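You operate a simulated robot arm through the tools that you are given. There is no shell and no other tool. Be economical: measure what you need, move in short steps, check, and stop when the job is done.

Carry out the task below with a simulated robot arm. There is one attempt and no reset: what you move stays moved.

Task
Give the white bowl one portion of oats and one of flakes; set it on the grey mat.
Fine: half a turn is a portion; spill nothing.

The check looks at the end state, three seconds after you hand in, the way a careful person would. Anything else that was tipped, shoved, dropped, spilled or broken makes it a failure.

Robot
A 7-joint arm with a two-finger parallel gripper, fixed in place. Base frame: the origin is at the foot of the arm, x ahead of it, y to its left, z up; the work surface is at about z = 0. Readings come in mm, degrees, newtons and seconds.
With the tool pointing down near the work surface it reaches from about 240 to 620 mm from the base axis. Its first joint turns from -66.0 to 66.0 degrees. Payload 2.6 kg.
Tool frame: the origin (TCP) lies between the finger pads and is the grasp point; the fingertips stand 30 mm ahead of it; z points along the fingers, y is the line along which they close. The gripper opens to 94 mm. The fingers are 28 mm wide and 10 mm thick; the gripper's body (50 by 96 mm) begins 55 mm behind the TCP.
Orientation is that of the tool frame in the base frame, as a unit quaternion [x, y, z, w]. With the fingers straight down and closing along the base's y, the tool's x points along the base's -x, its y along +y and its z along -z.

Tools
- The arm moves only by the tool drive_tool. Its argument "moves" is a list of rows, each an object of numbers (a shift or turn left out is 0, a gripper value left out holds the last): "fingers": the finger opening in mm, from 0 to 94; "x", "y", "z": the shift along the tool's x, y, z in mm; "rx", "ry", "rz": the turn, a rotation vector about the tool's x, y, z in degrees. In form: [{"fingers": .., "x": .., "y": .., "z": .., "rx": .., "ry": .., "rz": ..}, ...]. A call has 1 to 8 rows; each row is the pose to reach, as a shift and turn from the pose commanded when the call began, along the tool's axes at that moment. Rows are played at 5 a second. More than 50 mm and 8.6 degrees between two rows, or a gripper value outside its range, and nothing of the call is played. Where a pose cannot be reached the arm comes as near as it can. A force on the tool above 40 N (or 10 N above the force at the start of the call, whichever is more), or a blocked arm, ends the call early, and 0.2 s more pass. Each finger travels about 72 mm/s and halts on what it meets, pressing with about 42 N; the grip force reading is that of the motor and also rises with nothing between the fingers. The clock runs only during rows and for 0.2 s after the last one: add rows that repeat a pose to give the fingers time. The reply holds the time, the measured pose of the TCP, the force on the tool along the base axes, the opening and the grip force, in the units named above and with some noise.
- Cameras (640 x 400 px; columns grow to the right, rows downward): "scene" is fixed at [15.6, 420.8, 561]; the picture's right is [-0.92, -0.40, 0.00], its down [-0.24, 0.55, -0.80] and it looks along [0.32, -0.73, -0.60] (base axes); focal length 266 px, centre (320, 200). "wrist" rides on the gripper at [76, 14, -102] in the tool frame; the picture's right is [-0.18, 0.98, 0.00], its down [-0.75, -0.14, -0.64] and it looks along [-0.63, -0.12, 0.77] (tool axes); focal length 243 px, centre (320, 200). There is no depth. A picture from a camera that has moved, and an enlarged one, comes with that camera's place and axes in the base frame and with its lens.
- capture(camera): a new picture of that camera. It takes no simulated time.
- enlarge(camera, box): a new picture of the part [left, top, right, bottom] of that camera's present view, enlarged. It takes no simulated time.
- sign_off(): hands the job in; it is judged then, once.

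Go step by step. Nothing tells you positions but the pictures and the camera data: compare them with the known pose of the tool, close in by small moves and look again before you grip or let go. The budget is 120 turns and 84 pictures, counting those below and the enlarged ones. Unless the task says otherwise, let go and move clear before handing in, and close with one line.

The tools are called after "Request:" as name(argument=value, ...) on one line, values as JSON. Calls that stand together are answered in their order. drive_tool: Moves the arm, as the interface text tells. Its arguments: {"type":"object","properties":{"moves":{"type":"array","items":{"type":"object","properties":{"fingers":{"type":"number"},"x":{"type":"number"},"y":{"type":"number"},"z":{"type":"number"},"rx":{"type":"number"},"ry":{"type":"number"},"rz":{"type":"number"}}}}},"required":["moves"]} The other tools are called the same way: capture (camera) takes a picture; enlarge (camera, box) takes an enlarged picture of a part of a camera's view; sign_off () hands the job in.

At the start:

```text
t: 0.0
position: [382.5, -85.8, 373.6]
ee_rot: [0.0, 1.0, 0.001, 0.0]
force: [0.5, -0.1, 0.4]
grip_width: 93.9
grip_force: 0.0
```

scene: 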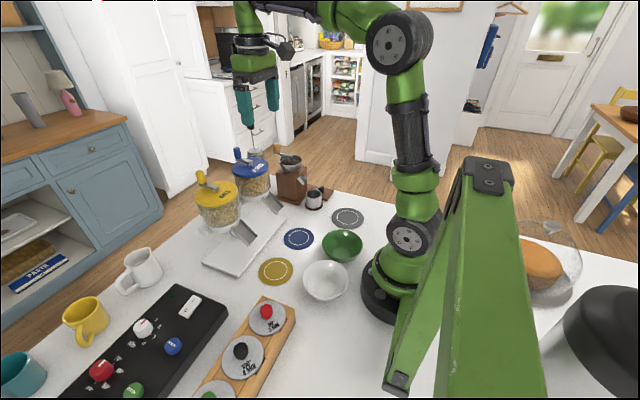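
wrist: 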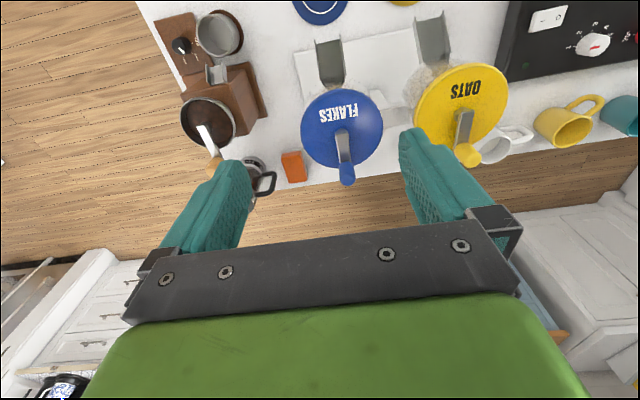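

I see two dispensers (yellow lid OATS, blue lid FLAKES), a white bowl, a green bowl and three round mats. First I look closer.

Request:
enlarge(camera="scene", box=[180, 130, 380, 310])

Request:
enlarge(camera="wrist", box=[270, 0, 530, 200])

```text
2.22 times, centred on (280, 220) of scene
camera zoom: at [15.6, 420.8, 561.0], right [-0.92, -0.4, 0.0], down [-0.24, 0.55, -0.8], along [0.32, -0.73, -0.6], focal length 591 px, centre (409, 156)
```

zoom: 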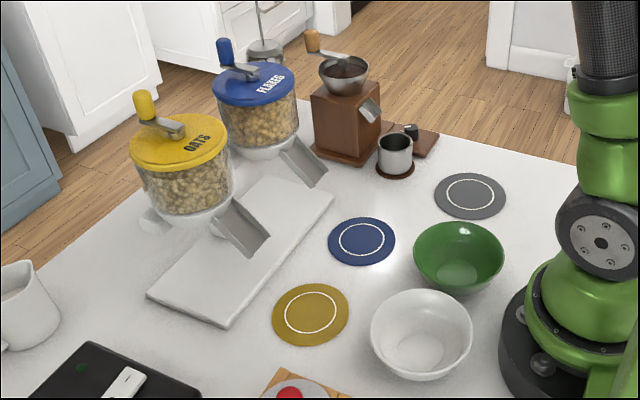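

```text
2.00 times, centred on (400, 100) of wrist
camera zoom: at [306.4, -71.9, 476.8], right [0.18, 0.98, 0.0], down [0.75, -0.14, 0.64], along [0.63, -0.12, -0.77], focal length 485 px, centre (160, 400)
```

zoom: 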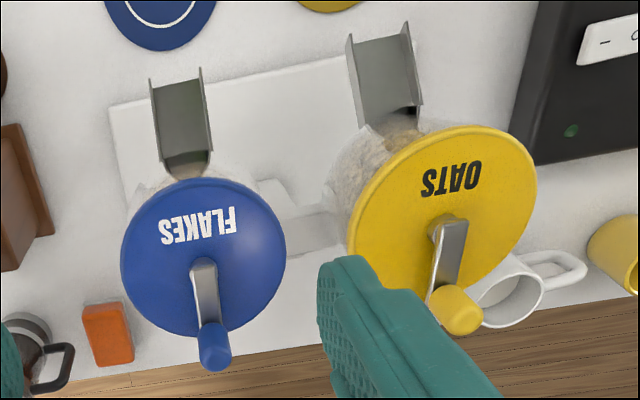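

The dispensers sit at about (428, 61) for oats and (428, -70) for flakes. Their crank knobs are on the far side at radius 40, tops at z≈253, and the chutes end near x=356, z=80. The white bowl is at about (156, 70) and the grey mat at about (195, -210). I'll move to near the bowl with the fingers turned to close radially.

Request:
drive_tool(moves=[{"x": 15, "y": 24, "z": 0, "rz": 8.25}, {"x": 30, "y": 48, "z": 0, "rz": 16.5}, {"x": 45, "y": 72, "z": 10, "rz": 24.75}, {"x": 60, "y": 96, "z": 20, "rz": 33}, {"x": 75, "y": 120, "z": 32, "rz": 41.25}, {"x": 90, "y": 144, "z": 45, "rz": 49.5}, {"x": 106, "y": 168, "z": 58, "rz": 57.75}, {"x": 122, "y": 191, "z": 70, "rz": 66}])

Request:
capture(camera="wrist")

Request:
capture(camera="scene")

```text
t: 1.8
position: [260.6, 107.3, 302.7]
ee_rot: [0.545, 0.838, 0.0, 0.001]
force: [0.4, -0.3, -0.1]
grip_width: 94.0
grip_force: 0.1
```

```text
79 pictures are left
camera wrist: at [241.9, 181.9, 406.0], right [0.97, 0.23, 0.0], down [0.18, -0.75, 0.64], along [0.15, -0.62, -0.77], focal length 243 px, centre (320, 200)
```

wrist: 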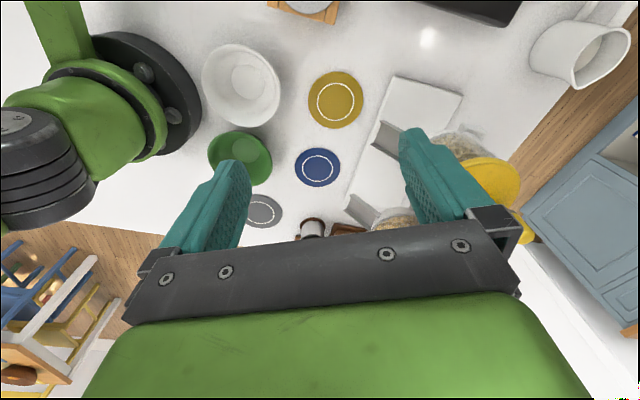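

```text
78 pictures are left
```

scene: 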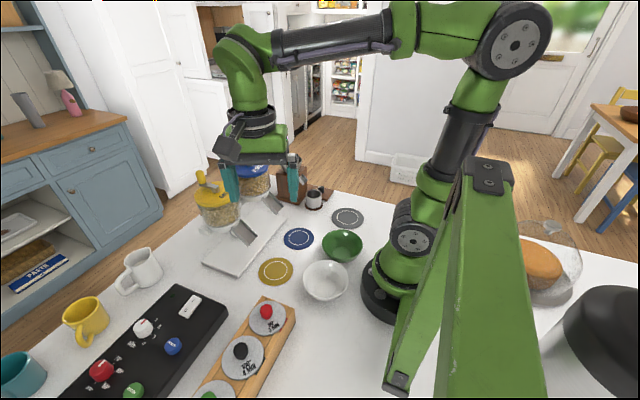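

The bowl, mats and tray are all in the wrist view. I'll enlarge it to measure.

Request:
enlarge(camera="wrist", box=[190, 30, 390, 230])

Request:
enlarge(camera="scene", box=[190, 160, 370, 310])

```text
2.00 times, centred on (290, 130) of wrist
camera zoom: at [241.9, 181.9, 406.0], right [0.97, 0.23, 0.0], down [0.18, -0.75, 0.64], along [0.15, -0.62, -0.77], focal length 485 px, centre (380, 340)
```

zoom: 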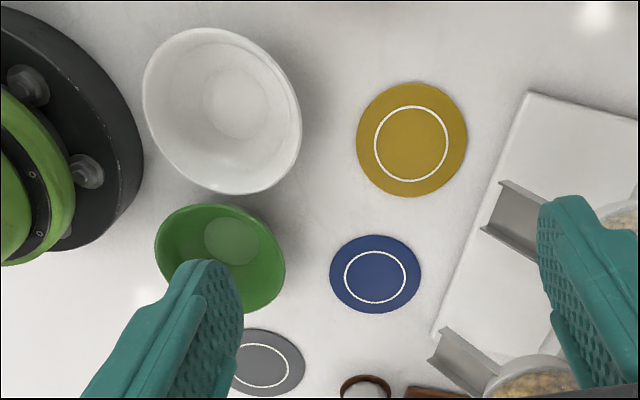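

```text
2.67 times, centred on (280, 235) of scene
camera zoom: at [15.7, 420.8, 561.0], right [-0.92, -0.4, 0.0], down [-0.24, 0.55, -0.8], along [0.32, -0.73, -0.6], focal length 710 px, centre (427, 107)
```

zoom: 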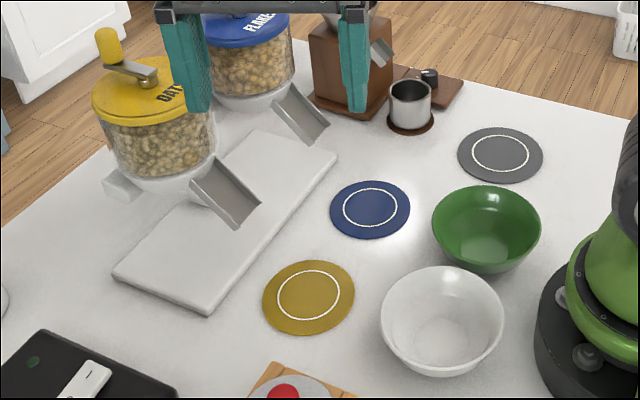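

The bowl is centred at about (160, 67), with rim radius ≈53 and rim z≈50. I'll tilt by 20° toward the base and come to a pre-grasp pose at the far rim.

Request:
drive_tool(moves=[{"x": 1, "y": -5, "z": 28, "rx": 4, "fingers": 40}, {"x": 1.5, "y": -10, "z": 56, "rx": 8}, {"x": 2, "y": -15, "z": 84, "rx": 12}, {"x": 3, "y": -20, "z": 112, "rx": 16}, {"x": 3.5, "y": -24, "z": 140, "rx": 20}, {"x": 4, "y": -26.5, "z": 168, "rx": 20}, {"x": 4, "y": -26.5, "z": 168, "rx": 20}])

Request:
capture(camera="wrist")

Request:
enlarge(camera="scene", box=[220, 160, 420, 310])

```text
t: 3.4
position: [234.0, 98.4, 134.5]
ee_rot: [0.537, 0.826, -0.145, -0.094]
force: [0.0, 0.2, 0.4]
grip_width: 39.7
grip_force: 0.1
```

```text
75 pictures are left
camera wrist: at [247.7, 186.8, 226.9], right [0.92, 0.21, -0.34], down [0.39, -0.65, 0.65], along [-0.08, -0.73, -0.68], focal length 243 px, centre (320, 200)
```

wrist: 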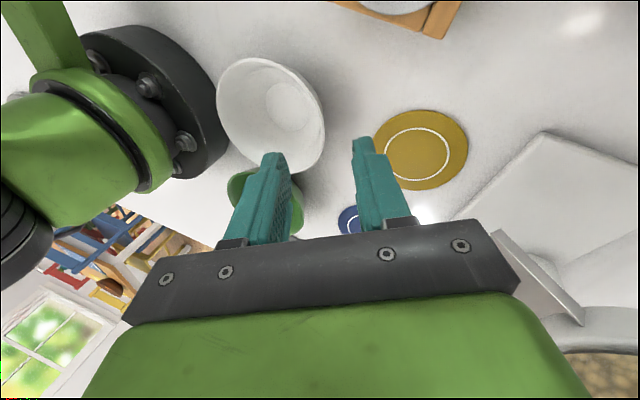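

```text
2.67 times, centred on (320, 235) of scene
camera zoom: at [15.6, 420.8, 561.0], right [-0.92, -0.4, 0.0], down [-0.24, 0.55, -0.8], along [0.32, -0.73, -0.6], focal length 710 px, centre (320, 107)
```

zoom: 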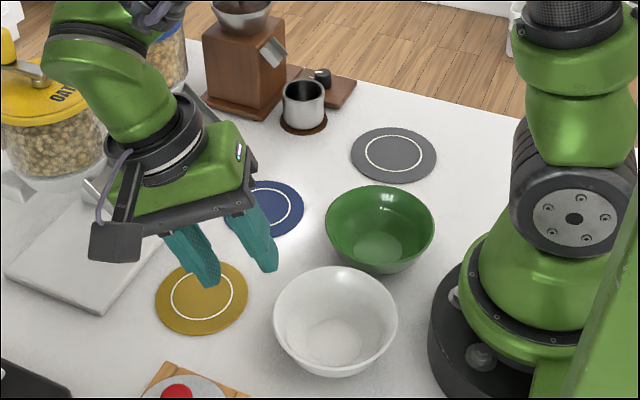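

Both cameras agree on the bowl position. I'll advance along the fingers most of the way and check.

Request:
drive_tool(moves=[{"x": 1, "y": 1, "z": 20}, {"x": 2, "y": 2, "z": 40}, {"x": 2.7, "y": 2.9, "z": 58}, {"x": 2.7, "y": 2.9, "z": 58}])

Request:
enlarge(camera="wrist", box=[200, 30, 440, 250])

Request:
enlarge(camera="scene", box=[260, 220, 400, 320])

```text
t: 4.4
position: [219.2, 93.3, 81.2]
ee_rot: [0.538, 0.825, -0.146, -0.095]
force: [-0.3, -0.2, -0.1]
grip_width: 39.9
grip_force: 0.0
```

```text
1.82 times, centred on (320, 140) of wrist
camera zoom: at [231.5, 183.3, 172.6], right [0.92, 0.21, -0.34], down [0.39, -0.65, 0.65], along [-0.09, -0.73, -0.68], focal length 441 px, centre (320, 309)
```

zoom: 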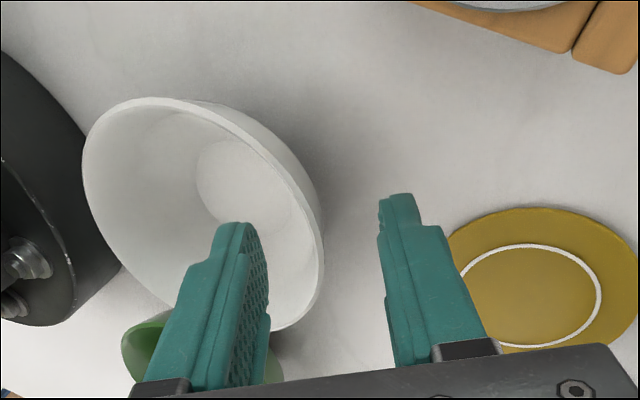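

```text
4.00 times, centred on (330, 270) of scene
camera zoom: at [15.6, 420.8, 561.0], right [-0.92, -0.4, 0.0], down [-0.24, 0.55, -0.8], along [0.32, -0.73, -0.6], focal length 1064 px, centre (280, -80)
```

zoom: 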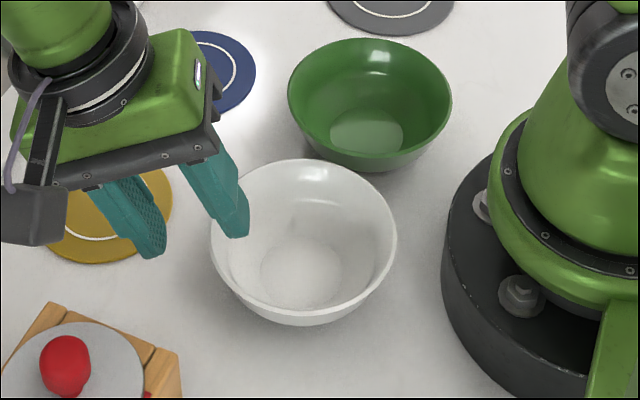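

The inner finger is inside the rim and the outer one is outside. I'll advance the remaining 30 mm and close gently.

Request:
drive_tool(moves=[{"z": 10}, {"z": 20}, {"z": 28}, {"z": 28}])

Request:
enlarge(camera="wrist", box=[200, 30, 440, 250])

Request:
enlarge(camera="scene", box=[260, 220, 400, 320])

```text
t: 5.4
position: [210.2, 88.7, 54.0]
ee_rot: [0.536, 0.826, -0.146, -0.095]
force: [-0.3, -0.2, -0.4]
grip_width: 40.1
grip_force: 0.0
```

```text
1.82 times, centred on (320, 140) of wrist
camera zoom: at [222.6, 179.1, 145.5], right [0.92, 0.21, -0.34], down [0.39, -0.65, 0.65], along [-0.08, -0.73, -0.68], focal length 441 px, centre (320, 309)
```

zoom: 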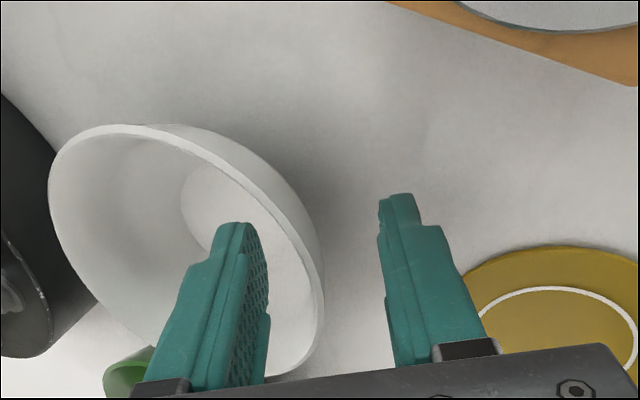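

```text
4.00 times, centred on (330, 270) of scene
camera zoom: at [15.6, 420.8, 561.0], right [-0.92, -0.4, 0.0], down [-0.24, 0.55, -0.8], along [0.32, -0.73, -0.6], focal length 1064 px, centre (280, -80)
```

zoom: 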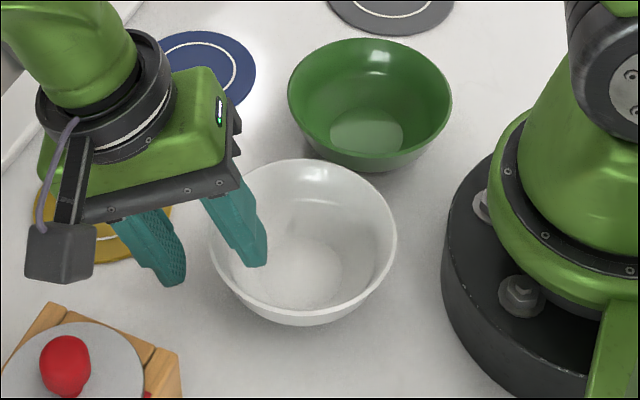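

The wall is between the fingers. I'll close on it.

Request:
drive_tool(moves=[{"fingers": 20}, {"fingers": 10}, {"fingers": 0}, {"fingers": 0}, {"fingers": 0}, {"fingers": 0}])

Request:
enlarge(camera="scene", box=[260, 220, 400, 320])

```text
t: 6.8
position: [209.1, 88.6, 53.2]
ee_rot: [0.537, 0.826, -0.146, -0.095]
force: [-3.3, -4.7, 24.7]
grip_width: 8.2
grip_force: 41.7
```

```text
4.00 times, centred on (330, 270) of scene
camera zoom: at [15.6, 420.8, 561.0], right [-0.92, -0.4, 0.0], down [-0.24, 0.55, -0.8], along [0.32, -0.73, -0.6], focal length 1064 px, centre (280, -80)
```

zoom: 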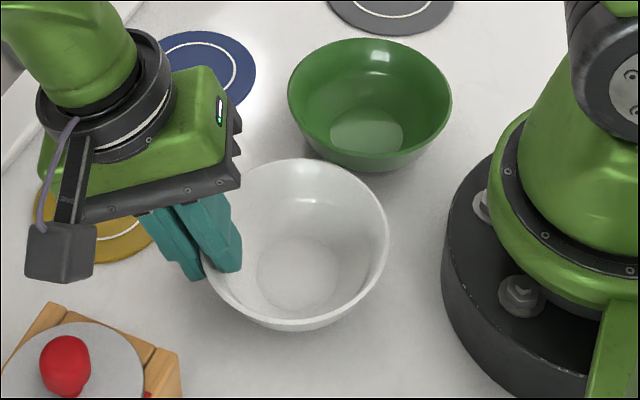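

I have the bowl, though it is pressing somewhat on the table. I'll lift it straight up and look at its level.

Request:
drive_tool(moves=[{"y": -1.7, "z": -4.7}, {"y": -6.8, "z": -18.8}, {"y": -13.7, "z": -37.6}, {"y": -20.5, "z": -56.4}, {"y": -27.4, "z": -75}, {"y": -27.4, "z": -75}])

Request:
enlarge(camera="scene", box=[240, 180, 400, 300])

Request:
capture(camera="wrist")

```text
t: 8.2
position: [208.4, 88.5, 133.0]
ee_rot: [0.537, 0.826, -0.146, -0.095]
force: [-0.6, 0.4, -1.4]
grip_width: 5.1
grip_force: 39.6
```

```text
3.33 times, centred on (320, 240) of scene
camera zoom: at [15.6, 420.8, 561.0], right [-0.92, -0.4, 0.0], down [-0.24, 0.55, -0.8], along [0.32, -0.73, -0.6], focal length 887 px, centre (320, 67)
```

zoom: 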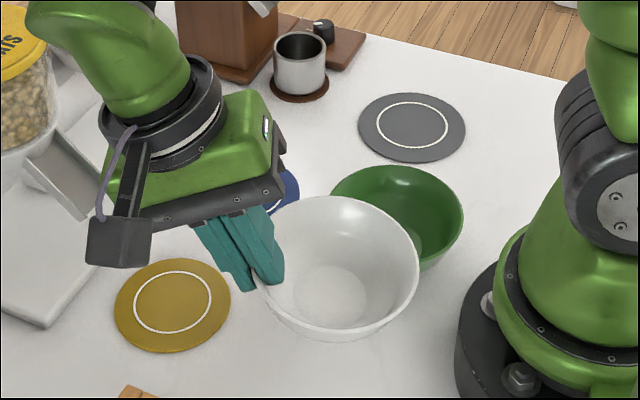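

```text
67 pictures are left
camera wrist: at [222.5, 177.7, 224.4], right [0.92, 0.21, -0.34], down [0.39, -0.65, 0.65], along [-0.08, -0.73, -0.68], focal length 243 px, centre (320, 200)
```

wrist: 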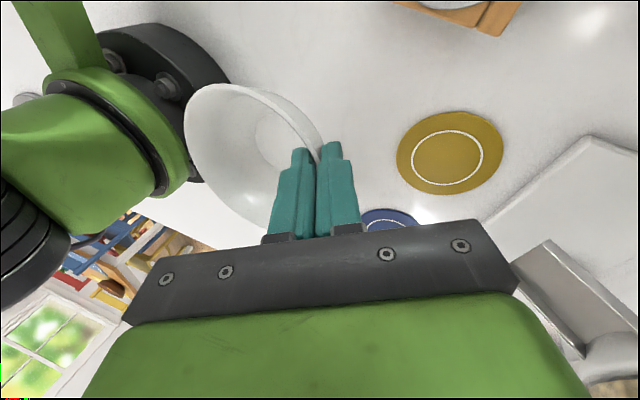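

The bowl is held and clear. The yellow and blue mats lie in front of the chutes at about (296, ±66), and the dispenser tray's front edge is at x≈371. I'll turn the bowl about the vertical so the gripper is on its left side while carrying it toward the yellow mat.

Request:
drive_tool(moves=[{"x": 0.4, "y": 6.2, "z": -2.2, "ry": -2.82, "rz": -7.76}, {"x": 0.9, "y": 12.4, "z": -4.5, "ry": -5.64, "rz": -15.5}, {"x": 1.3, "y": 18.5, "z": -6.7, "ry": -8.46, "rz": -23.3}, {"x": 1.7, "y": 24.7, "z": -9, "ry": -11.3, "rz": -31}, {"x": 2.2, "y": 30.9, "z": -11.2, "ry": -14.1, "rz": -38.8}, {"x": 2.6, "y": 37, "z": -13.5, "ry": -16.9, "rz": -46.5}, {"x": 3, "y": 43.2, "z": -15.7, "ry": -19.7, "rz": -54.3}, {"x": 3.5, "y": 49.4, "z": -18, "ry": -22.6, "rz": -62.1}])

Request:
capture(camera="scene")

Request:
capture(camera="wrist")

```text
t: 10.0
position: [257.1, 113.9, 134.3]
ee_rot: [-0.002, 0.985, -0.174, 0.001]
force: [0.1, 0.0, -2.6]
grip_width: 5.2
grip_force: 39.7
```

```text
66 pictures are left
```

scene: 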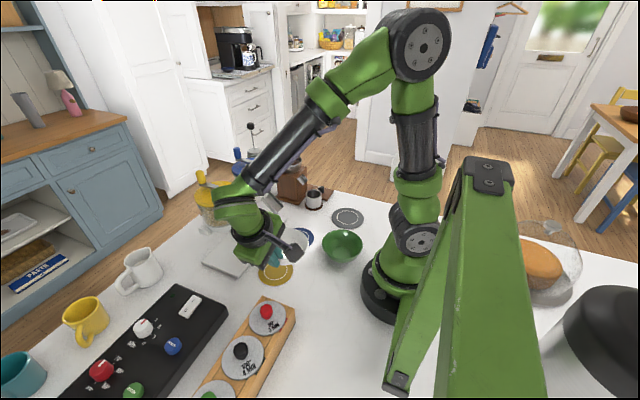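

```text
65 pictures are left
camera wrist: at [180.3, 162.2, 226.0], right [0.18, 0.92, -0.34], down [0.75, 0.09, 0.65], along [0.63, -0.37, -0.68], focal length 243 px, centre (320, 200)
```

wrist: 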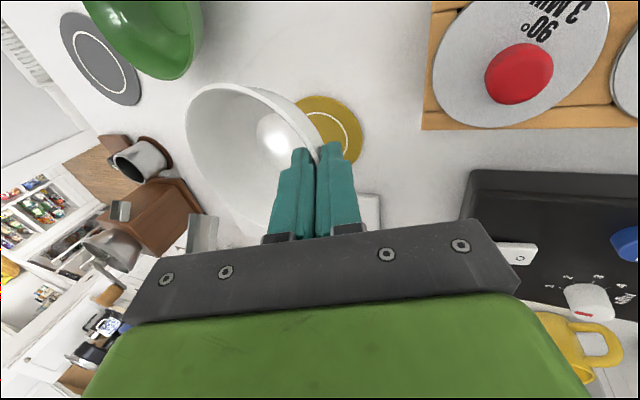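

I'll check whether the bowl is level.

Request:
enlarge(camera="scene", box=[220, 190, 340, 290])

Request:
enlarge(camera="wrist", box=[160, 60, 400, 260])

```text
4.00 times, centred on (280, 240) of scene
camera zoom: at [15.6, 420.8, 560.9], right [-0.92, -0.4, 0.0], down [-0.24, 0.55, -0.8], along [0.32, -0.73, -0.6], focal length 1064 px, centre (480, 40)
```

zoom: 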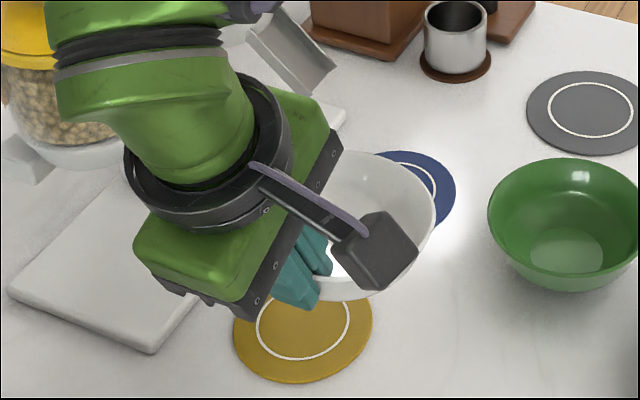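

```text
2.00 times, centred on (280, 160) of wrist
camera zoom: at [180.3, 162.2, 226.0], right [0.18, 0.92, -0.34], down [0.75, 0.09, 0.65], along [0.63, -0.37, -0.68], focal length 485 px, centre (400, 280)
```

zoom: 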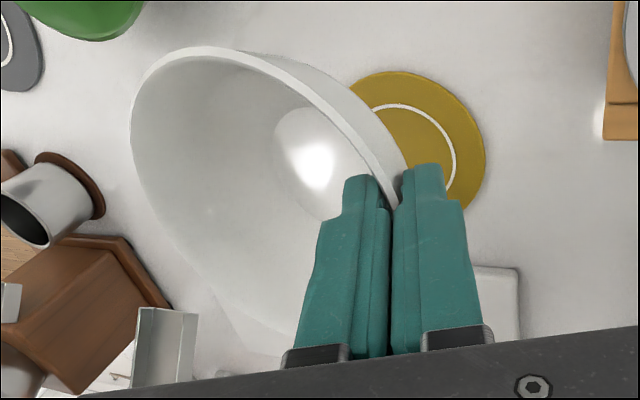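

The bowl is nearly level. I'll lower it in front of the chute and then slide it forward low, so that its centre comes to about x=312, y=60.

Request:
drive_tool(moves=[{"y": 6, "z": 16.5}, {"y": 12, "z": 33}, {"y": 18, "z": 49.4}, {"y": 23.9, "z": 65.8}, {"x": -15, "y": 23.9, "z": 65.8}, {"x": -30, "y": 23.9, "z": 65.8}, {"x": -45, "y": 23.9, "z": 65.8}, {"x": -55, "y": 23.9, "z": 65.8}])

Request:
capture(camera="wrist")

Request:
enlarge(camera="scene", box=[180, 170, 340, 290])

```text
t: 11.8
position: [311.3, 113.6, 63.8]
ee_rot: [-0.001, 0.985, -0.174, 0.001]
force: [-0.3, 0.6, -1.3]
grip_width: 5.1
grip_force: 39.5
```

```text
62 pictures are left
camera wrist: at [234.6, 162.2, 156.0], right [0.18, 0.92, -0.34], down [0.75, 0.09, 0.65], along [0.63, -0.37, -0.68], focal length 243 px, centre (320, 200)
```

wrist: 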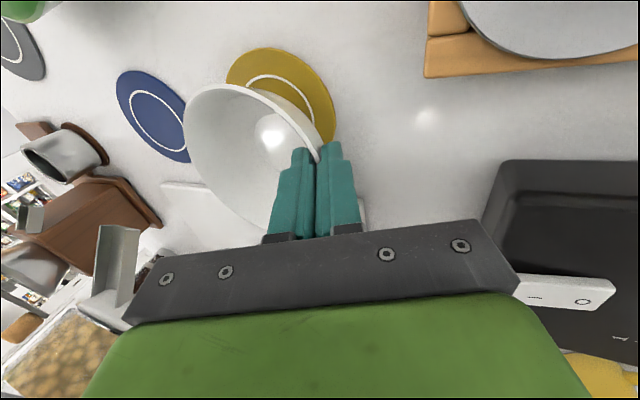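

```text
3.33 times, centred on (260, 230) of scene
camera zoom: at [15.6, 420.8, 561.0], right [-0.92, -0.4, 0.0], down [-0.24, 0.55, -0.8], along [0.32, -0.73, -0.6], focal length 887 px, centre (520, 100)
```

zoom: 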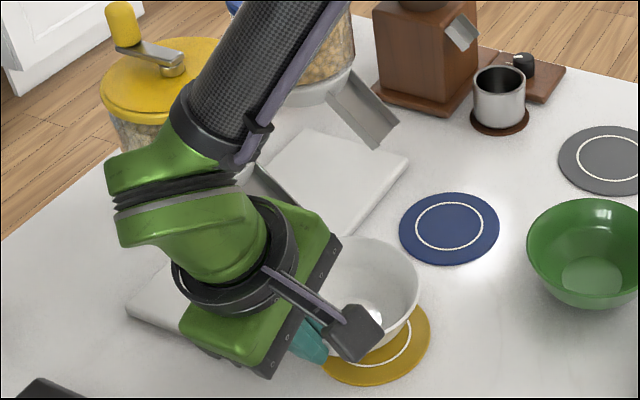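

The bowl is above the yellow mat. I'll lower it slowly until it touches.

Request:
drive_tool(moves=[{"y": 1, "z": 2.8}, {"y": 2, "z": 5.6}, {"y": 2.7, "z": 7.5}, {"y": 2.7, "z": 7.5}])

```text
t: 12.8
position: [313.0, 114.8, 57.0]
ee_rot: [-0.002, 0.985, -0.173, 0.003]
force: [3.1, 12.6, 32.4]
grip_width: 7.3
grip_force: 41.6
```

It has contacted a bit firmly. I'll ease up 2 mm and look before letting go.

Request:
drive_tool(moves=[{"y": -0.4, "z": -1}, {"y": -0.7, "z": -2}, {"y": -0.7, "z": -2}])

Request:
enlarge(camera="wrist", box=[160, 30, 400, 250])

```text
t: 13.6
position: [311.7, 112.7, 58.3]
ee_rot: [0.0, 0.985, -0.174, 0.0]
force: [6.8, -0.4, 15.1]
grip_width: 6.5
grip_force: 41.4
```

```text
1.82 times, centred on (280, 140) of wrist
camera zoom: at [235.0, 161.4, 149.8], right [0.18, 0.92, -0.34], down [0.75, 0.09, 0.65], along [0.63, -0.37, -0.68], focal length 441 px, centre (393, 309)
```

zoom: 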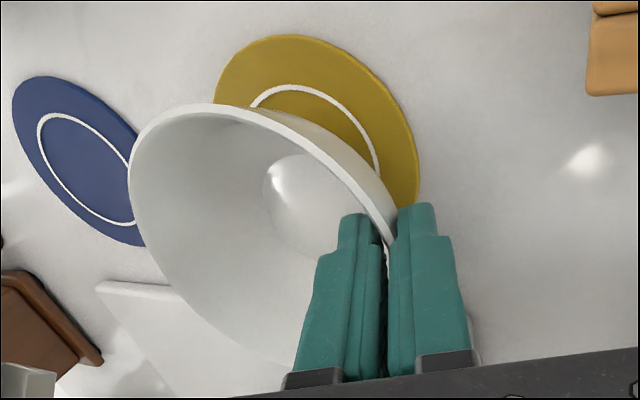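

The bowl is supported on the mat. I'll open slowly.

Request:
drive_tool(moves=[{"fingers": 9}, {"fingers": 12}, {"fingers": 16}, {"fingers": 22}, {"fingers": 30}, {"fingers": 36}, {"fingers": 36}])

Request:
enlarge(camera="wrist", box=[160, 30, 400, 250])

```text
t: 15.2
position: [311.2, 113.9, 56.7]
ee_rot: [-0.001, 0.985, -0.174, 0.0]
force: [0.3, 0.8, -0.3]
grip_width: 35.7
grip_force: 0.0
```

```text
1.82 times, centred on (280, 140) of wrist
camera zoom: at [234.8, 162.3, 150.0], right [0.18, 0.92, -0.34], down [0.75, 0.09, 0.65], along [0.63, -0.37, -0.68], focal length 441 px, centre (393, 309)
```

zoom: 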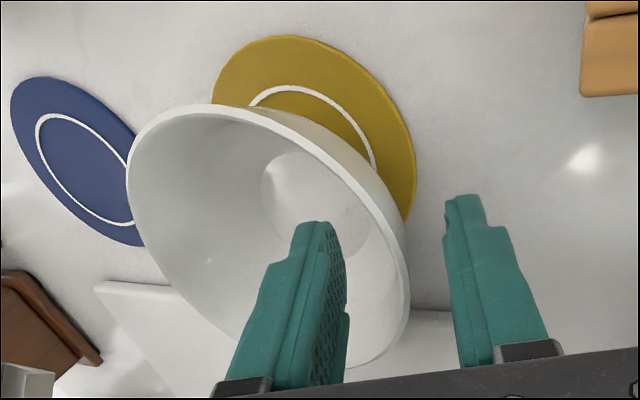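

Released, and the bowl sits on the mat. I'll retreat along the fingers and look.

Request:
drive_tool(moves=[{"z": -15}, {"z": -35}, {"z": -65}, {"z": -100}, {"z": -140}, {"z": -180, "x": 20}, {"z": -220, "x": 40}, {"z": -220, "x": 40}])

Request:
capture(camera="wrist")

Request:
enlarge(camera="scene", box=[180, 150, 360, 310])

```text
t: 17.0
position: [270.8, 186.9, 265.3]
ee_rot: [-0.001, 0.985, -0.174, 0.001]
force: [-0.2, 0.0, 0.8]
grip_width: 35.8
grip_force: 0.0
```

```text
58 pictures are left
camera wrist: at [194.2, 236.4, 357.7], right [0.18, 0.92, -0.34], down [0.75, 0.09, 0.65], along [0.63, -0.37, -0.68], focal length 243 px, centre (320, 200)
```

wrist: 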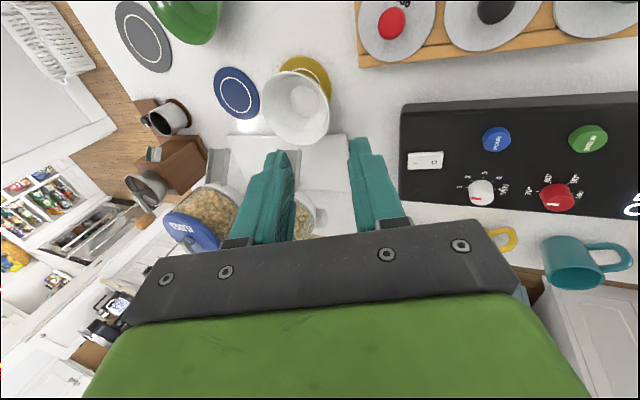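

```text
2.50 times, centred on (270, 230) of scene
camera zoom: at [15.6, 420.8, 561.0], right [-0.92, -0.4, 0.0], down [-0.24, 0.55, -0.8], along [0.32, -0.73, -0.6], focal length 665 px, centre (445, 125)
```

zoom: 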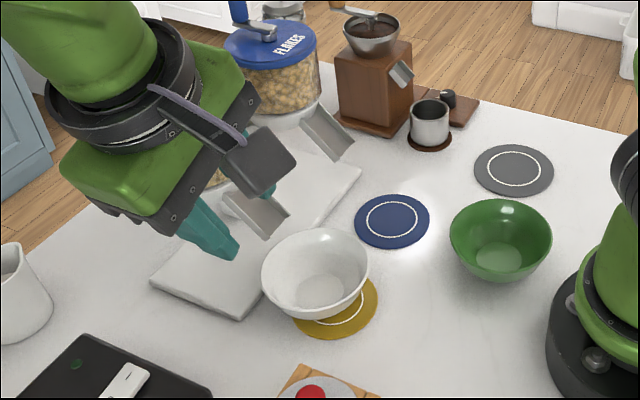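

The bowl is at about (314, 62), under the oats chute. I'll move up over the oats dispenser with the tool vertical to view the lid and crank.

Request:
drive_tool(moves=[{"x": 0, "y": -15, "z": -40, "rx": -4}, {"x": -10, "y": -35, "z": -80, "rx": -8}, {"x": -30, "y": -65, "z": -90, "rx": -12}, {"x": -55, "y": -95, "z": -85, "rx": -16}, {"x": -80, "y": -125, "z": -75, "rx": -20}, {"x": -105, "y": -145, "z": -70, "rx": -20}, {"x": -129, "y": -158, "z": -65, "rx": -20}, {"x": -129, "y": -158, "z": -65, "rx": -20}])

Request:
capture(camera="wrist")

```text
t: 18.8
position: [401.6, 62.5, 379.6]
ee_rot: [-0.001, 1.0, 0.0, 0.0]
force: [-0.5, -0.1, -0.7]
grip_width: 36.1
grip_force: 0.1
```

```text
56 pictures are left
camera wrist: at [325.4, 76.5, 482.0], right [0.18, 0.98, 0.0], down [0.75, -0.14, 0.64], along [0.63, -0.12, -0.77], focal length 243 px, centre (320, 200)
```

wrist: 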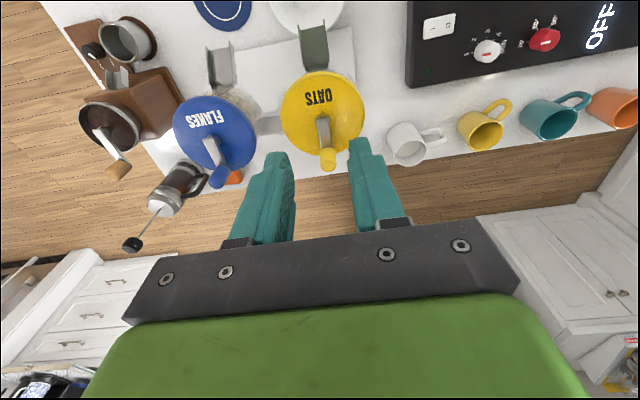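

Request:
enlarge(camera="wrist", box=[240, 0, 400, 190])

Request:
enlarge(camera="scene", box=[180, 140, 300, 280])

```text
2.11 times, centred on (320, 95) of wrist
camera zoom: at [325.4, 76.5, 482.0], right [0.18, 0.98, 0.0], down [0.75, -0.14, 0.64], along [0.63, -0.12, -0.77], focal length 511 px, centre (320, 421)
```

zoom: 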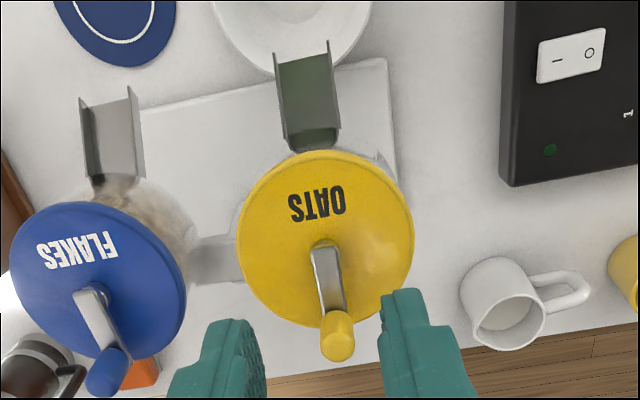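

```text
2.86 times, centred on (240, 210) of scene
camera zoom: at [15.7, 420.8, 561.0], right [-0.92, -0.4, 0.0], down [-0.24, 0.55, -0.8], along [0.32, -0.73, -0.6], focal length 760 px, centre (549, 171)
```

zoom: 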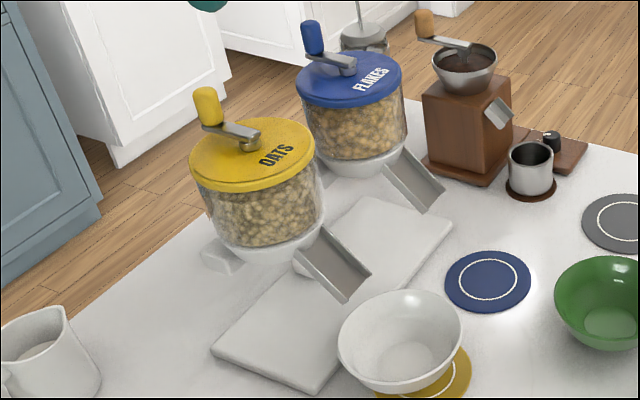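

The chute mouth (x≈354) overhangs the bowl. The oats knob stands at about (469, 60), z 225–253, on a crank of about 41 mm. I'll go above the knob while pre-turning the tool 90°, so I can follow the crank for half a turn.

Request:
drive_tool(moves=[{"x": -9, "rz": -8.25}, {"x": -18, "z": 5, "rz": -16.5}, {"x": -27, "y": -0.5, "z": 10, "rz": -24.75}, {"x": -36, "y": -1, "z": 15, "rz": -33}, {"x": -45, "y": -1.5, "z": 20, "rz": -41.25}, {"x": -54, "y": -2, "z": 25, "rz": -49.5}, {"x": -61, "y": -2.2, "z": 30, "rz": -57.75}, {"x": -67.4, "y": -2.5, "z": 40, "rz": -66}])

Request:
drive_tool(moves=[{"rz": -8}, {"rz": -16}, {"rz": -24}, {"rz": -24}])

Request:
capture(camera="wrist")

Request:
enlarge(camera="scene", box=[160, 100, 300, 240])

```text
t: 20.6
position: [468.4, 61.1, 339.8]
ee_rot: [-0.546, 0.838, 0.0, -0.001]
force: [0.3, 0.2, 0.7]
grip_width: 35.9
grip_force: 0.2
```

```text
t: 21.6
position: [467.6, 61.7, 341.1]
ee_rot: [0.708, -0.706, -0.001, 0.001]
force: [-0.4, 0.9, 0.2]
grip_width: 35.9
grip_force: 0.1
```

```text
53 pictures are left
camera wrist: at [454.0, -15.2, 443.1], right [-0.98, 0.18, 0.0], down [0.14, 0.75, 0.64], along [0.12, 0.63, -0.77], focal length 243 px, centre (320, 200)
```

wrist: 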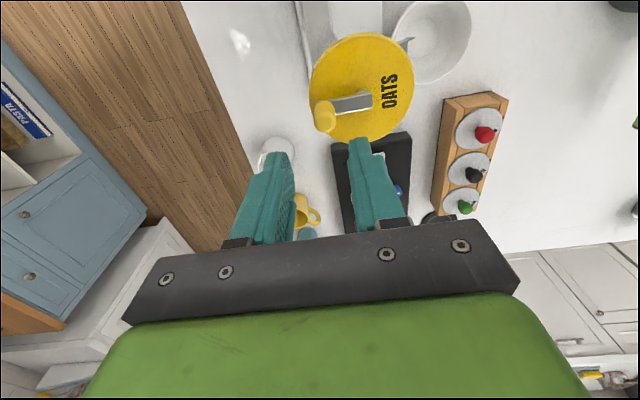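

```text
2.86 times, centred on (230, 170) of scene
camera zoom: at [15.6, 420.8, 561.0], right [-0.92, -0.4, 0.0], down [-0.24, 0.55, -0.8], along [0.32, -0.73, -0.6], focal length 760 px, centre (577, 286)
```

zoom: 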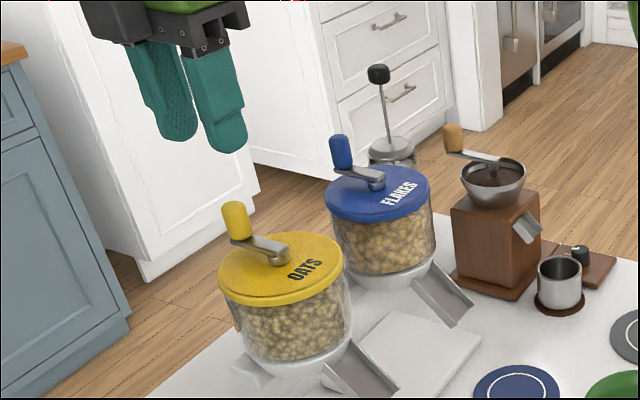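

The knob sits at about (468, 60) below the fingers. I'll descend to just above its top and check.

Request:
drive_tool(moves=[{"z": 20, "x": 0.7}, {"z": 40, "x": 1}, {"z": 53, "x": 1}, {"z": 53, "x": 1}])

Request:
enlarge(camera="wrist", box=[220, 50, 440, 250])

Request:
enlarge(camera="scene", box=[170, 120, 290, 220])

```text
t: 22.6
position: [466.1, 60.3, 287.3]
ee_rot: [0.707, -0.707, 0.0, 0.0]
force: [0.1, 0.4, -0.1]
grip_width: 35.7
grip_force: 0.0
```

```text
2.00 times, centred on (330, 150) of wrist
camera zoom: at [452.4, -16.6, 389.9], right [-0.98, 0.18, 0.0], down [0.14, 0.75, 0.64], along [0.12, 0.63, -0.77], focal length 485 px, centre (300, 300)
```

zoom: 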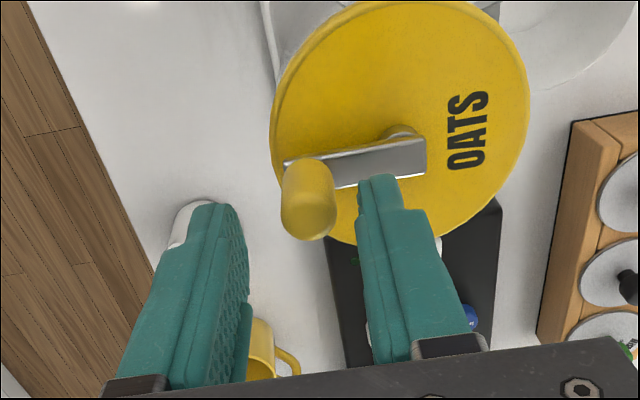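

```text
4.00 times, centred on (230, 170) of scene
camera zoom: at [15.6, 420.8, 561.0], right [-0.92, -0.4, 0.0], down [-0.24, 0.55, -0.8], along [0.32, -0.73, -0.6], focal length 1064 px, centre (680, 320)
```

zoom: 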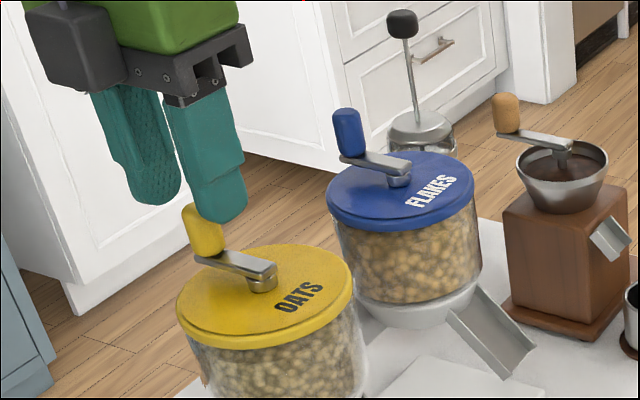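

The knob is centred between the fingers. I'll descend 28 mm and close on it.

Request:
drive_tool(moves=[{"z": 10}, {"z": 20}, {"z": 27}, {"z": 27}])

Request:
drive_tool(moves=[{"fingers": 26}, {"fingers": 20}, {"fingers": 14}, {"fingers": 14}])

Request:
enlarge(camera="wrist", box=[220, 50, 440, 250])

Request:
enlarge(camera="scene", box=[170, 120, 290, 220])

```text
t: 23.6
position: [468.0, 59.2, 260.7]
ee_rot: [0.708, -0.707, 0.0, 0.0]
force: [-0.1, 0.6, 2.7]
grip_width: 36.4
grip_force: 0.4
```

```text
t: 24.6
position: [466.7, 59.1, 260.2]
ee_rot: [-0.707, 0.707, 0.001, -0.001]
force: [-15.5, -3.3, 6.7]
grip_width: 22.8
grip_force: 7.8
```

```text
2.00 times, centred on (330, 150) of wrist
camera zoom: at [452.7, -16.4, 362.8], right [-0.98, 0.18, 0.0], down [0.14, 0.75, 0.64], along [0.12, 0.63, -0.77], focal length 485 px, centre (300, 300)
```

zoom: 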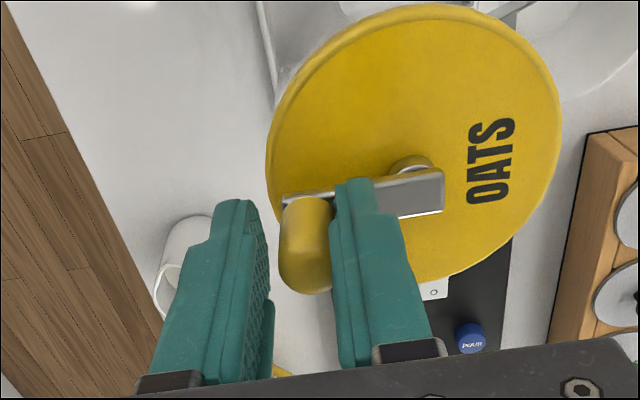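

```text
4.00 times, centred on (230, 170) of scene
camera zoom: at [15.6, 420.8, 561.0], right [-0.92, -0.4, 0.0], down [-0.24, 0.55, -0.8], along [0.32, -0.73, -0.6], focal length 1064 px, centre (680, 320)
```

zoom: 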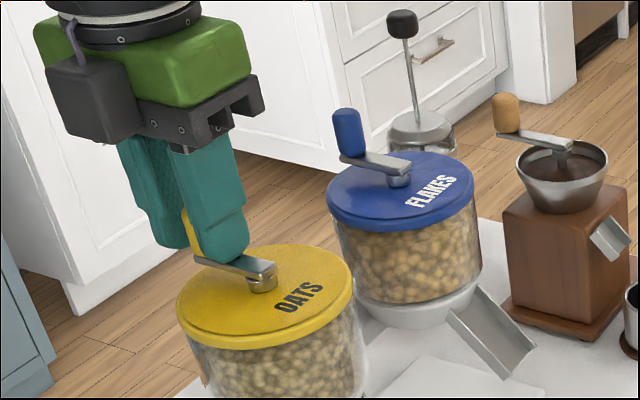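

The inner finger touched first, so the knob is about 3 mm nearer. I'll recentre and close fully.

Request:
drive_tool(moves=[{"y": 1.5}, {"y": 3}, {"y": 3, "fingers": 10}, {"y": 3, "fingers": 0}, {"y": 3, "fingers": 0}])

Request:
enlarge(camera="wrist", box=[220, 50, 440, 250])

```text
t: 25.8
position: [463.6, 59.8, 260.2]
ee_rot: [0.708, -0.706, -0.001, 0.001]
force: [-20.0, -0.7, 2.7]
grip_width: 17.1
grip_force: 45.3
```

```text
2.00 times, centred on (330, 150) of wrist
camera zoom: at [449.9, -16.4, 362.8], right [-0.98, 0.18, 0.0], down [0.14, 0.75, 0.64], along [0.12, 0.63, -0.77], focal length 485 px, centre (300, 300)
```

zoom: 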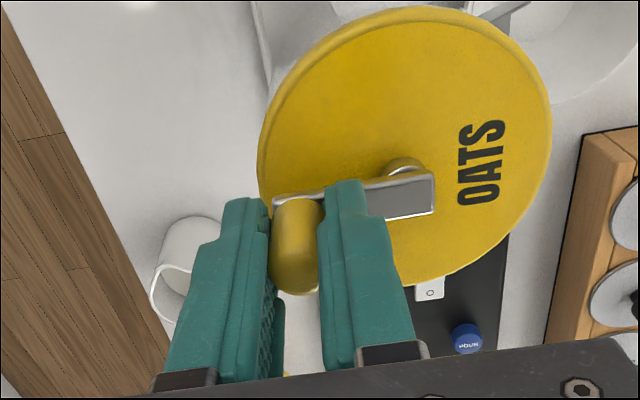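

Gripped at 17 mm, but the knob pulls toward −x. I'll nudge to relieve it and find the true radius.

Request:
drive_tool(moves=[{"y": 1.5}, {"y": 1.5}])

```text
t: 26.4
position: [465.0, 59.4, 259.5]
ee_rot: [0.708, -0.707, 0.001, 0.0]
force: [-1.1, -0.4, 2.4]
grip_width: 16.8
grip_force: 45.1
```

Relaxed now. I'll turn the crank clockwise in small steps, with the tool turning along (R≈38), and watch the forces.

Request:
drive_tool(moves=[{"x": 2.65, "y": 0.09, "rz": 4}, {"x": 5.29, "y": 0.37, "rz": 8}, {"x": 7.9, "y": 0.83, "rz": 12}, {"x": 10.47, "y": 1.47, "rz": 16}, {"x": 13.0, "y": 2.29, "rz": 20}])

Request:
enlarge(camera="wrist", box=[220, 50, 440, 250])

```text
t: 27.6
position: [462.4, 47.8, 259.9]
ee_rot: [-0.573, 0.819, -0.001, 0.001]
force: [13.1, 8.2, -0.8]
grip_width: 16.8
grip_force: 44.9
```

```text
2.00 times, centred on (330, 150) of wrist
camera zoom: at [421.7, -19.8, 362.7], right [-0.86, 0.51, 0.0], down [0.39, 0.66, 0.64], along [0.33, 0.55, -0.77], focal length 485 px, centre (300, 300)
```

zoom: 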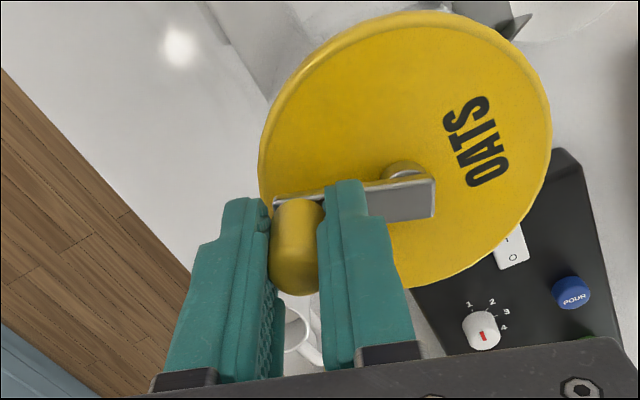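

The crank follows, and the tool needs only a slightly larger radius. I'll continue with a small outward correction.

Request:
drive_tool(moves=[{"x": 2.72, "y": -0.6, "rz": 4}, {"x": 5.43, "y": -0.4, "rz": 8}, {"x": 8.11, "y": 0.05, "rz": 12}, {"x": 10.75, "y": 0.7, "rz": 16}, {"x": 13.34, "y": 1.5, "rz": 20}, {"x": 13.34, "y": 1.5, "rz": 20}])

```text
t: 29.0
position: [454.1, 36.7, 260.0]
ee_rot: [-0.423, 0.906, 0.001, 0.0]
force: [-2.0, 18.6, 13.2]
grip_width: 17.2
grip_force: 44.9
```

Request:
drive_tool(moves=[{"x": 2.6, "y": 0.7, "rz": 4}, {"x": 5.2, "y": 1.3, "rz": 8}, {"x": 7.8, "y": 1.8, "rz": 12}, {"x": 10.4, "y": 2.4, "rz": 16}, {"x": 12.9, "y": 3.2, "rz": 20}, {"x": 12.9, "y": 3.2, "rz": 20}])

```text
t: 30.4
position: [444.0, 29.8, 259.7]
ee_rot: [-0.26, 0.966, 0.002, 0.001]
force: [-1.5, 21.1, 13.1]
grip_width: 17.4
grip_force: 44.9
```

Request:
drive_tool(moves=[{"x": 2.5, "y": 1.2, "rz": 4}, {"x": 5.0, "y": 1.9, "rz": 8}, {"x": 7.5, "y": 2.4, "rz": 12}, {"x": 10, "y": 3.0, "rz": 16}, {"x": 12.4, "y": 3.8, "rz": 20}, {"x": 12.4, "y": 3.8, "rz": 20}])

Request:
enlarge(camera="wrist", box=[220, 20, 440, 250])

Request:
enlarge(camera="scene", box=[180, 150, 340, 290])

```text
t: 31.8
position: [431.9, 24.9, 260.6]
ee_rot: [-0.089, 0.996, 0.002, 0.001]
force: [11.6, 22.5, 6.9]
grip_width: 17.3
grip_force: 45.0
```

```text
1.74 times, centred on (330, 135) of wrist
camera zoom: at [353.8, 25.9, 362.8], right [0.01, 1.0, 0.0], down [0.77, -0.01, 0.64], along [0.64, 0.0, -0.77], focal length 422 px, centre (303, 313)
```

zoom: 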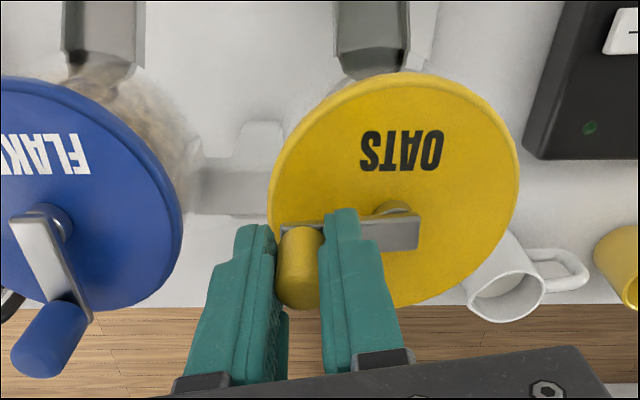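

```text
2.86 times, centred on (260, 220) of scene
camera zoom: at [15.6, 420.8, 560.9], right [-0.92, -0.4, 0.0], down [-0.24, 0.55, -0.8], along [0.32, -0.73, -0.6], focal length 760 px, centre (491, 143)
```

zoom: 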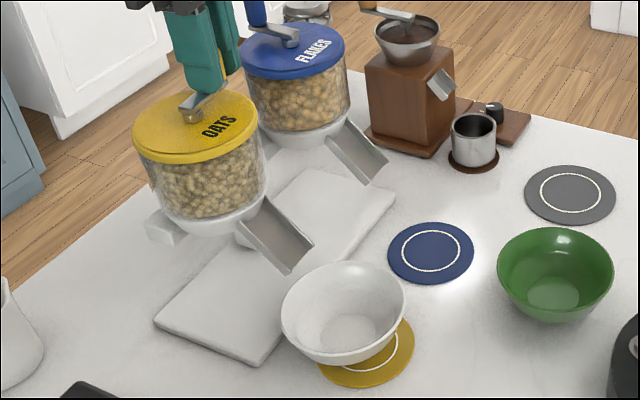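

Nothing has dropped yet. The forces show the true hub is near (431, 59.5) with R≈33.5, so the crank is at about 88°. I'll continue on the corrected circle.

Request:
drive_tool(moves=[{"x": 1.6, "y": 1.7, "rz": 4}, {"x": 3.2, "y": 3.2, "rz": 8}, {"x": 7.6, "y": 4.9, "rz": 16}, {"x": 11.7, "y": 7.1, "rz": 24}, {"x": 15.5, "y": 9.9, "rz": 32}, {"x": 15.5, "y": 9.9, "rz": 32}])

Request:
enlarge(camera="scene", box=[180, 150, 340, 290])

```text
t: 33.2
position: [413.7, 29.7, 260.2]
ee_rot: [0.192, 0.981, -0.001, 0.0]
force: [5.8, 4.2, 3.0]
grip_width: 17.2
grip_force: 45.0
```

```text
2.86 times, centred on (260, 220) of scene
camera zoom: at [15.6, 420.8, 561.0], right [-0.92, -0.4, 0.0], down [-0.24, 0.55, -0.8], along [0.32, -0.73, -0.6], focal length 760 px, centre (491, 143)
```

zoom: 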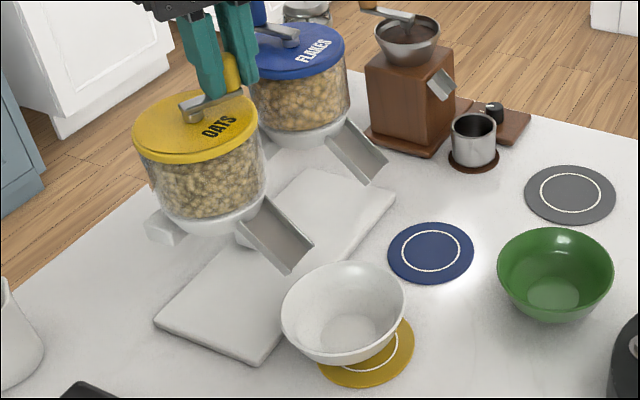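

Request:
drive_tool(moves=[{"x": 2.9, "y": 0.6, "rz": 5}, {"x": 5.7, "y": 1.35, "rz": 10}, {"x": 11.1, "y": 3.6, "rz": 18}, {"x": 16.0, "y": 6.8, "rz": 26}, {"x": 20.3, "y": 10.8, "rz": 34}, {"x": 20.3, "y": 10.8, "rz": 34}])

Request:
enlarge(camera="scene", box=[180, 150, 340, 290])

```text
t: 34.6
position: [400.8, 44.7, 260.2]
ee_rot: [0.474, 0.881, -0.002, 0.001]
force: [-19.9, -30.7, 11.5]
grip_width: 17.0
grip_force: 45.0
```

```text
2.86 times, centred on (260, 220) of scene
camera zoom: at [15.5, 420.7, 561.0], right [-0.92, -0.4, 0.0], down [-0.24, 0.55, -0.8], along [0.32, -0.73, -0.6], focal length 760 px, centre (491, 143)
```

zoom: 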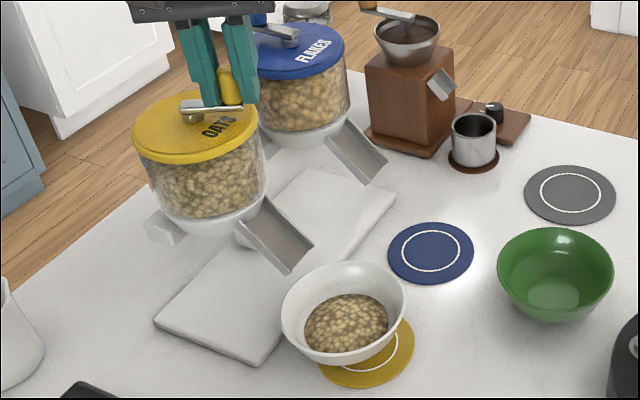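

A portion of oats has fallen into the bowl. The crank is at about 154° with rising force, so I'll hold still and reread.

Request:
drive_tool(moves=[{"x": 0}, {"x": 0}])

Request:
enlarge(camera="wrist", box=[220, 20, 440, 250])

```text
t: 35.2
position: [399.4, 45.5, 260.5]
ee_rot: [0.472, 0.882, -0.003, 0.001]
force: [-29.5, -30.8, 13.7]
grip_width: 17.5
grip_force: 44.6
```

```text
1.74 times, centred on (330, 135) of wrist
camera zoom: at [369.3, 116.6, 362.3], right [0.92, 0.39, 0.0], down [0.3, -0.7, 0.65], along [0.25, -0.6, -0.76], focal length 422 px, centre (303, 313)
```

zoom: 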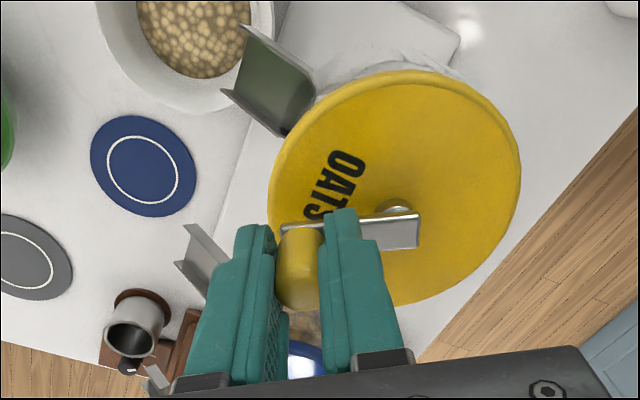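

The radial pull is outward, so I'll relieve it by 1.5 mm outward.

Request:
drive_tool(moves=[{"y": -0.8}, {"y": -1.5}, {"y": -1.5}])

```text
t: 36.0
position: [398.6, 46.2, 259.8]
ee_rot: [0.469, 0.883, -0.001, 0.002]
force: [-16.3, -18.7, 9.8]
grip_width: 17.1
grip_force: 45.4
```

Request:
drive_tool(moves=[{"x": 1.3, "y": -1.2, "rz": 4}, {"x": 2.6, "y": -1.0, "rz": 8}, {"x": 4.5, "y": 0, "rz": 12}, {"x": 6.5, "y": 0.9, "rz": 16}, {"x": 6.5, "y": 0.9, "rz": 16}])

Request:
enlarge(camera="wrist", box=[220, 20, 440, 250])

```text
t: 37.2
position: [395.6, 55.1, 260.5]
ee_rot: [0.585, 0.811, 0.002, 0.0]
force: [19.0, 9.5, 0.6]
grip_width: 17.6
grip_force: 45.2
```

```text
1.74 times, centred on (330, 135) of wrist
camera zoom: at [385.3, 132.0, 363.0], right [0.99, 0.13, 0.0], down [0.1, -0.76, 0.64], along [0.09, -0.63, -0.77], focal length 422 px, centre (303, 313)
```

zoom: 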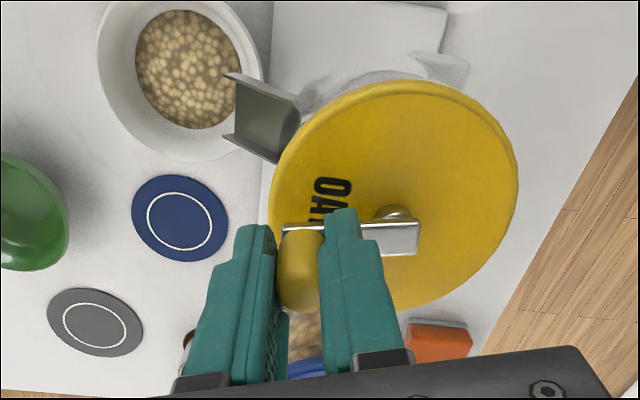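

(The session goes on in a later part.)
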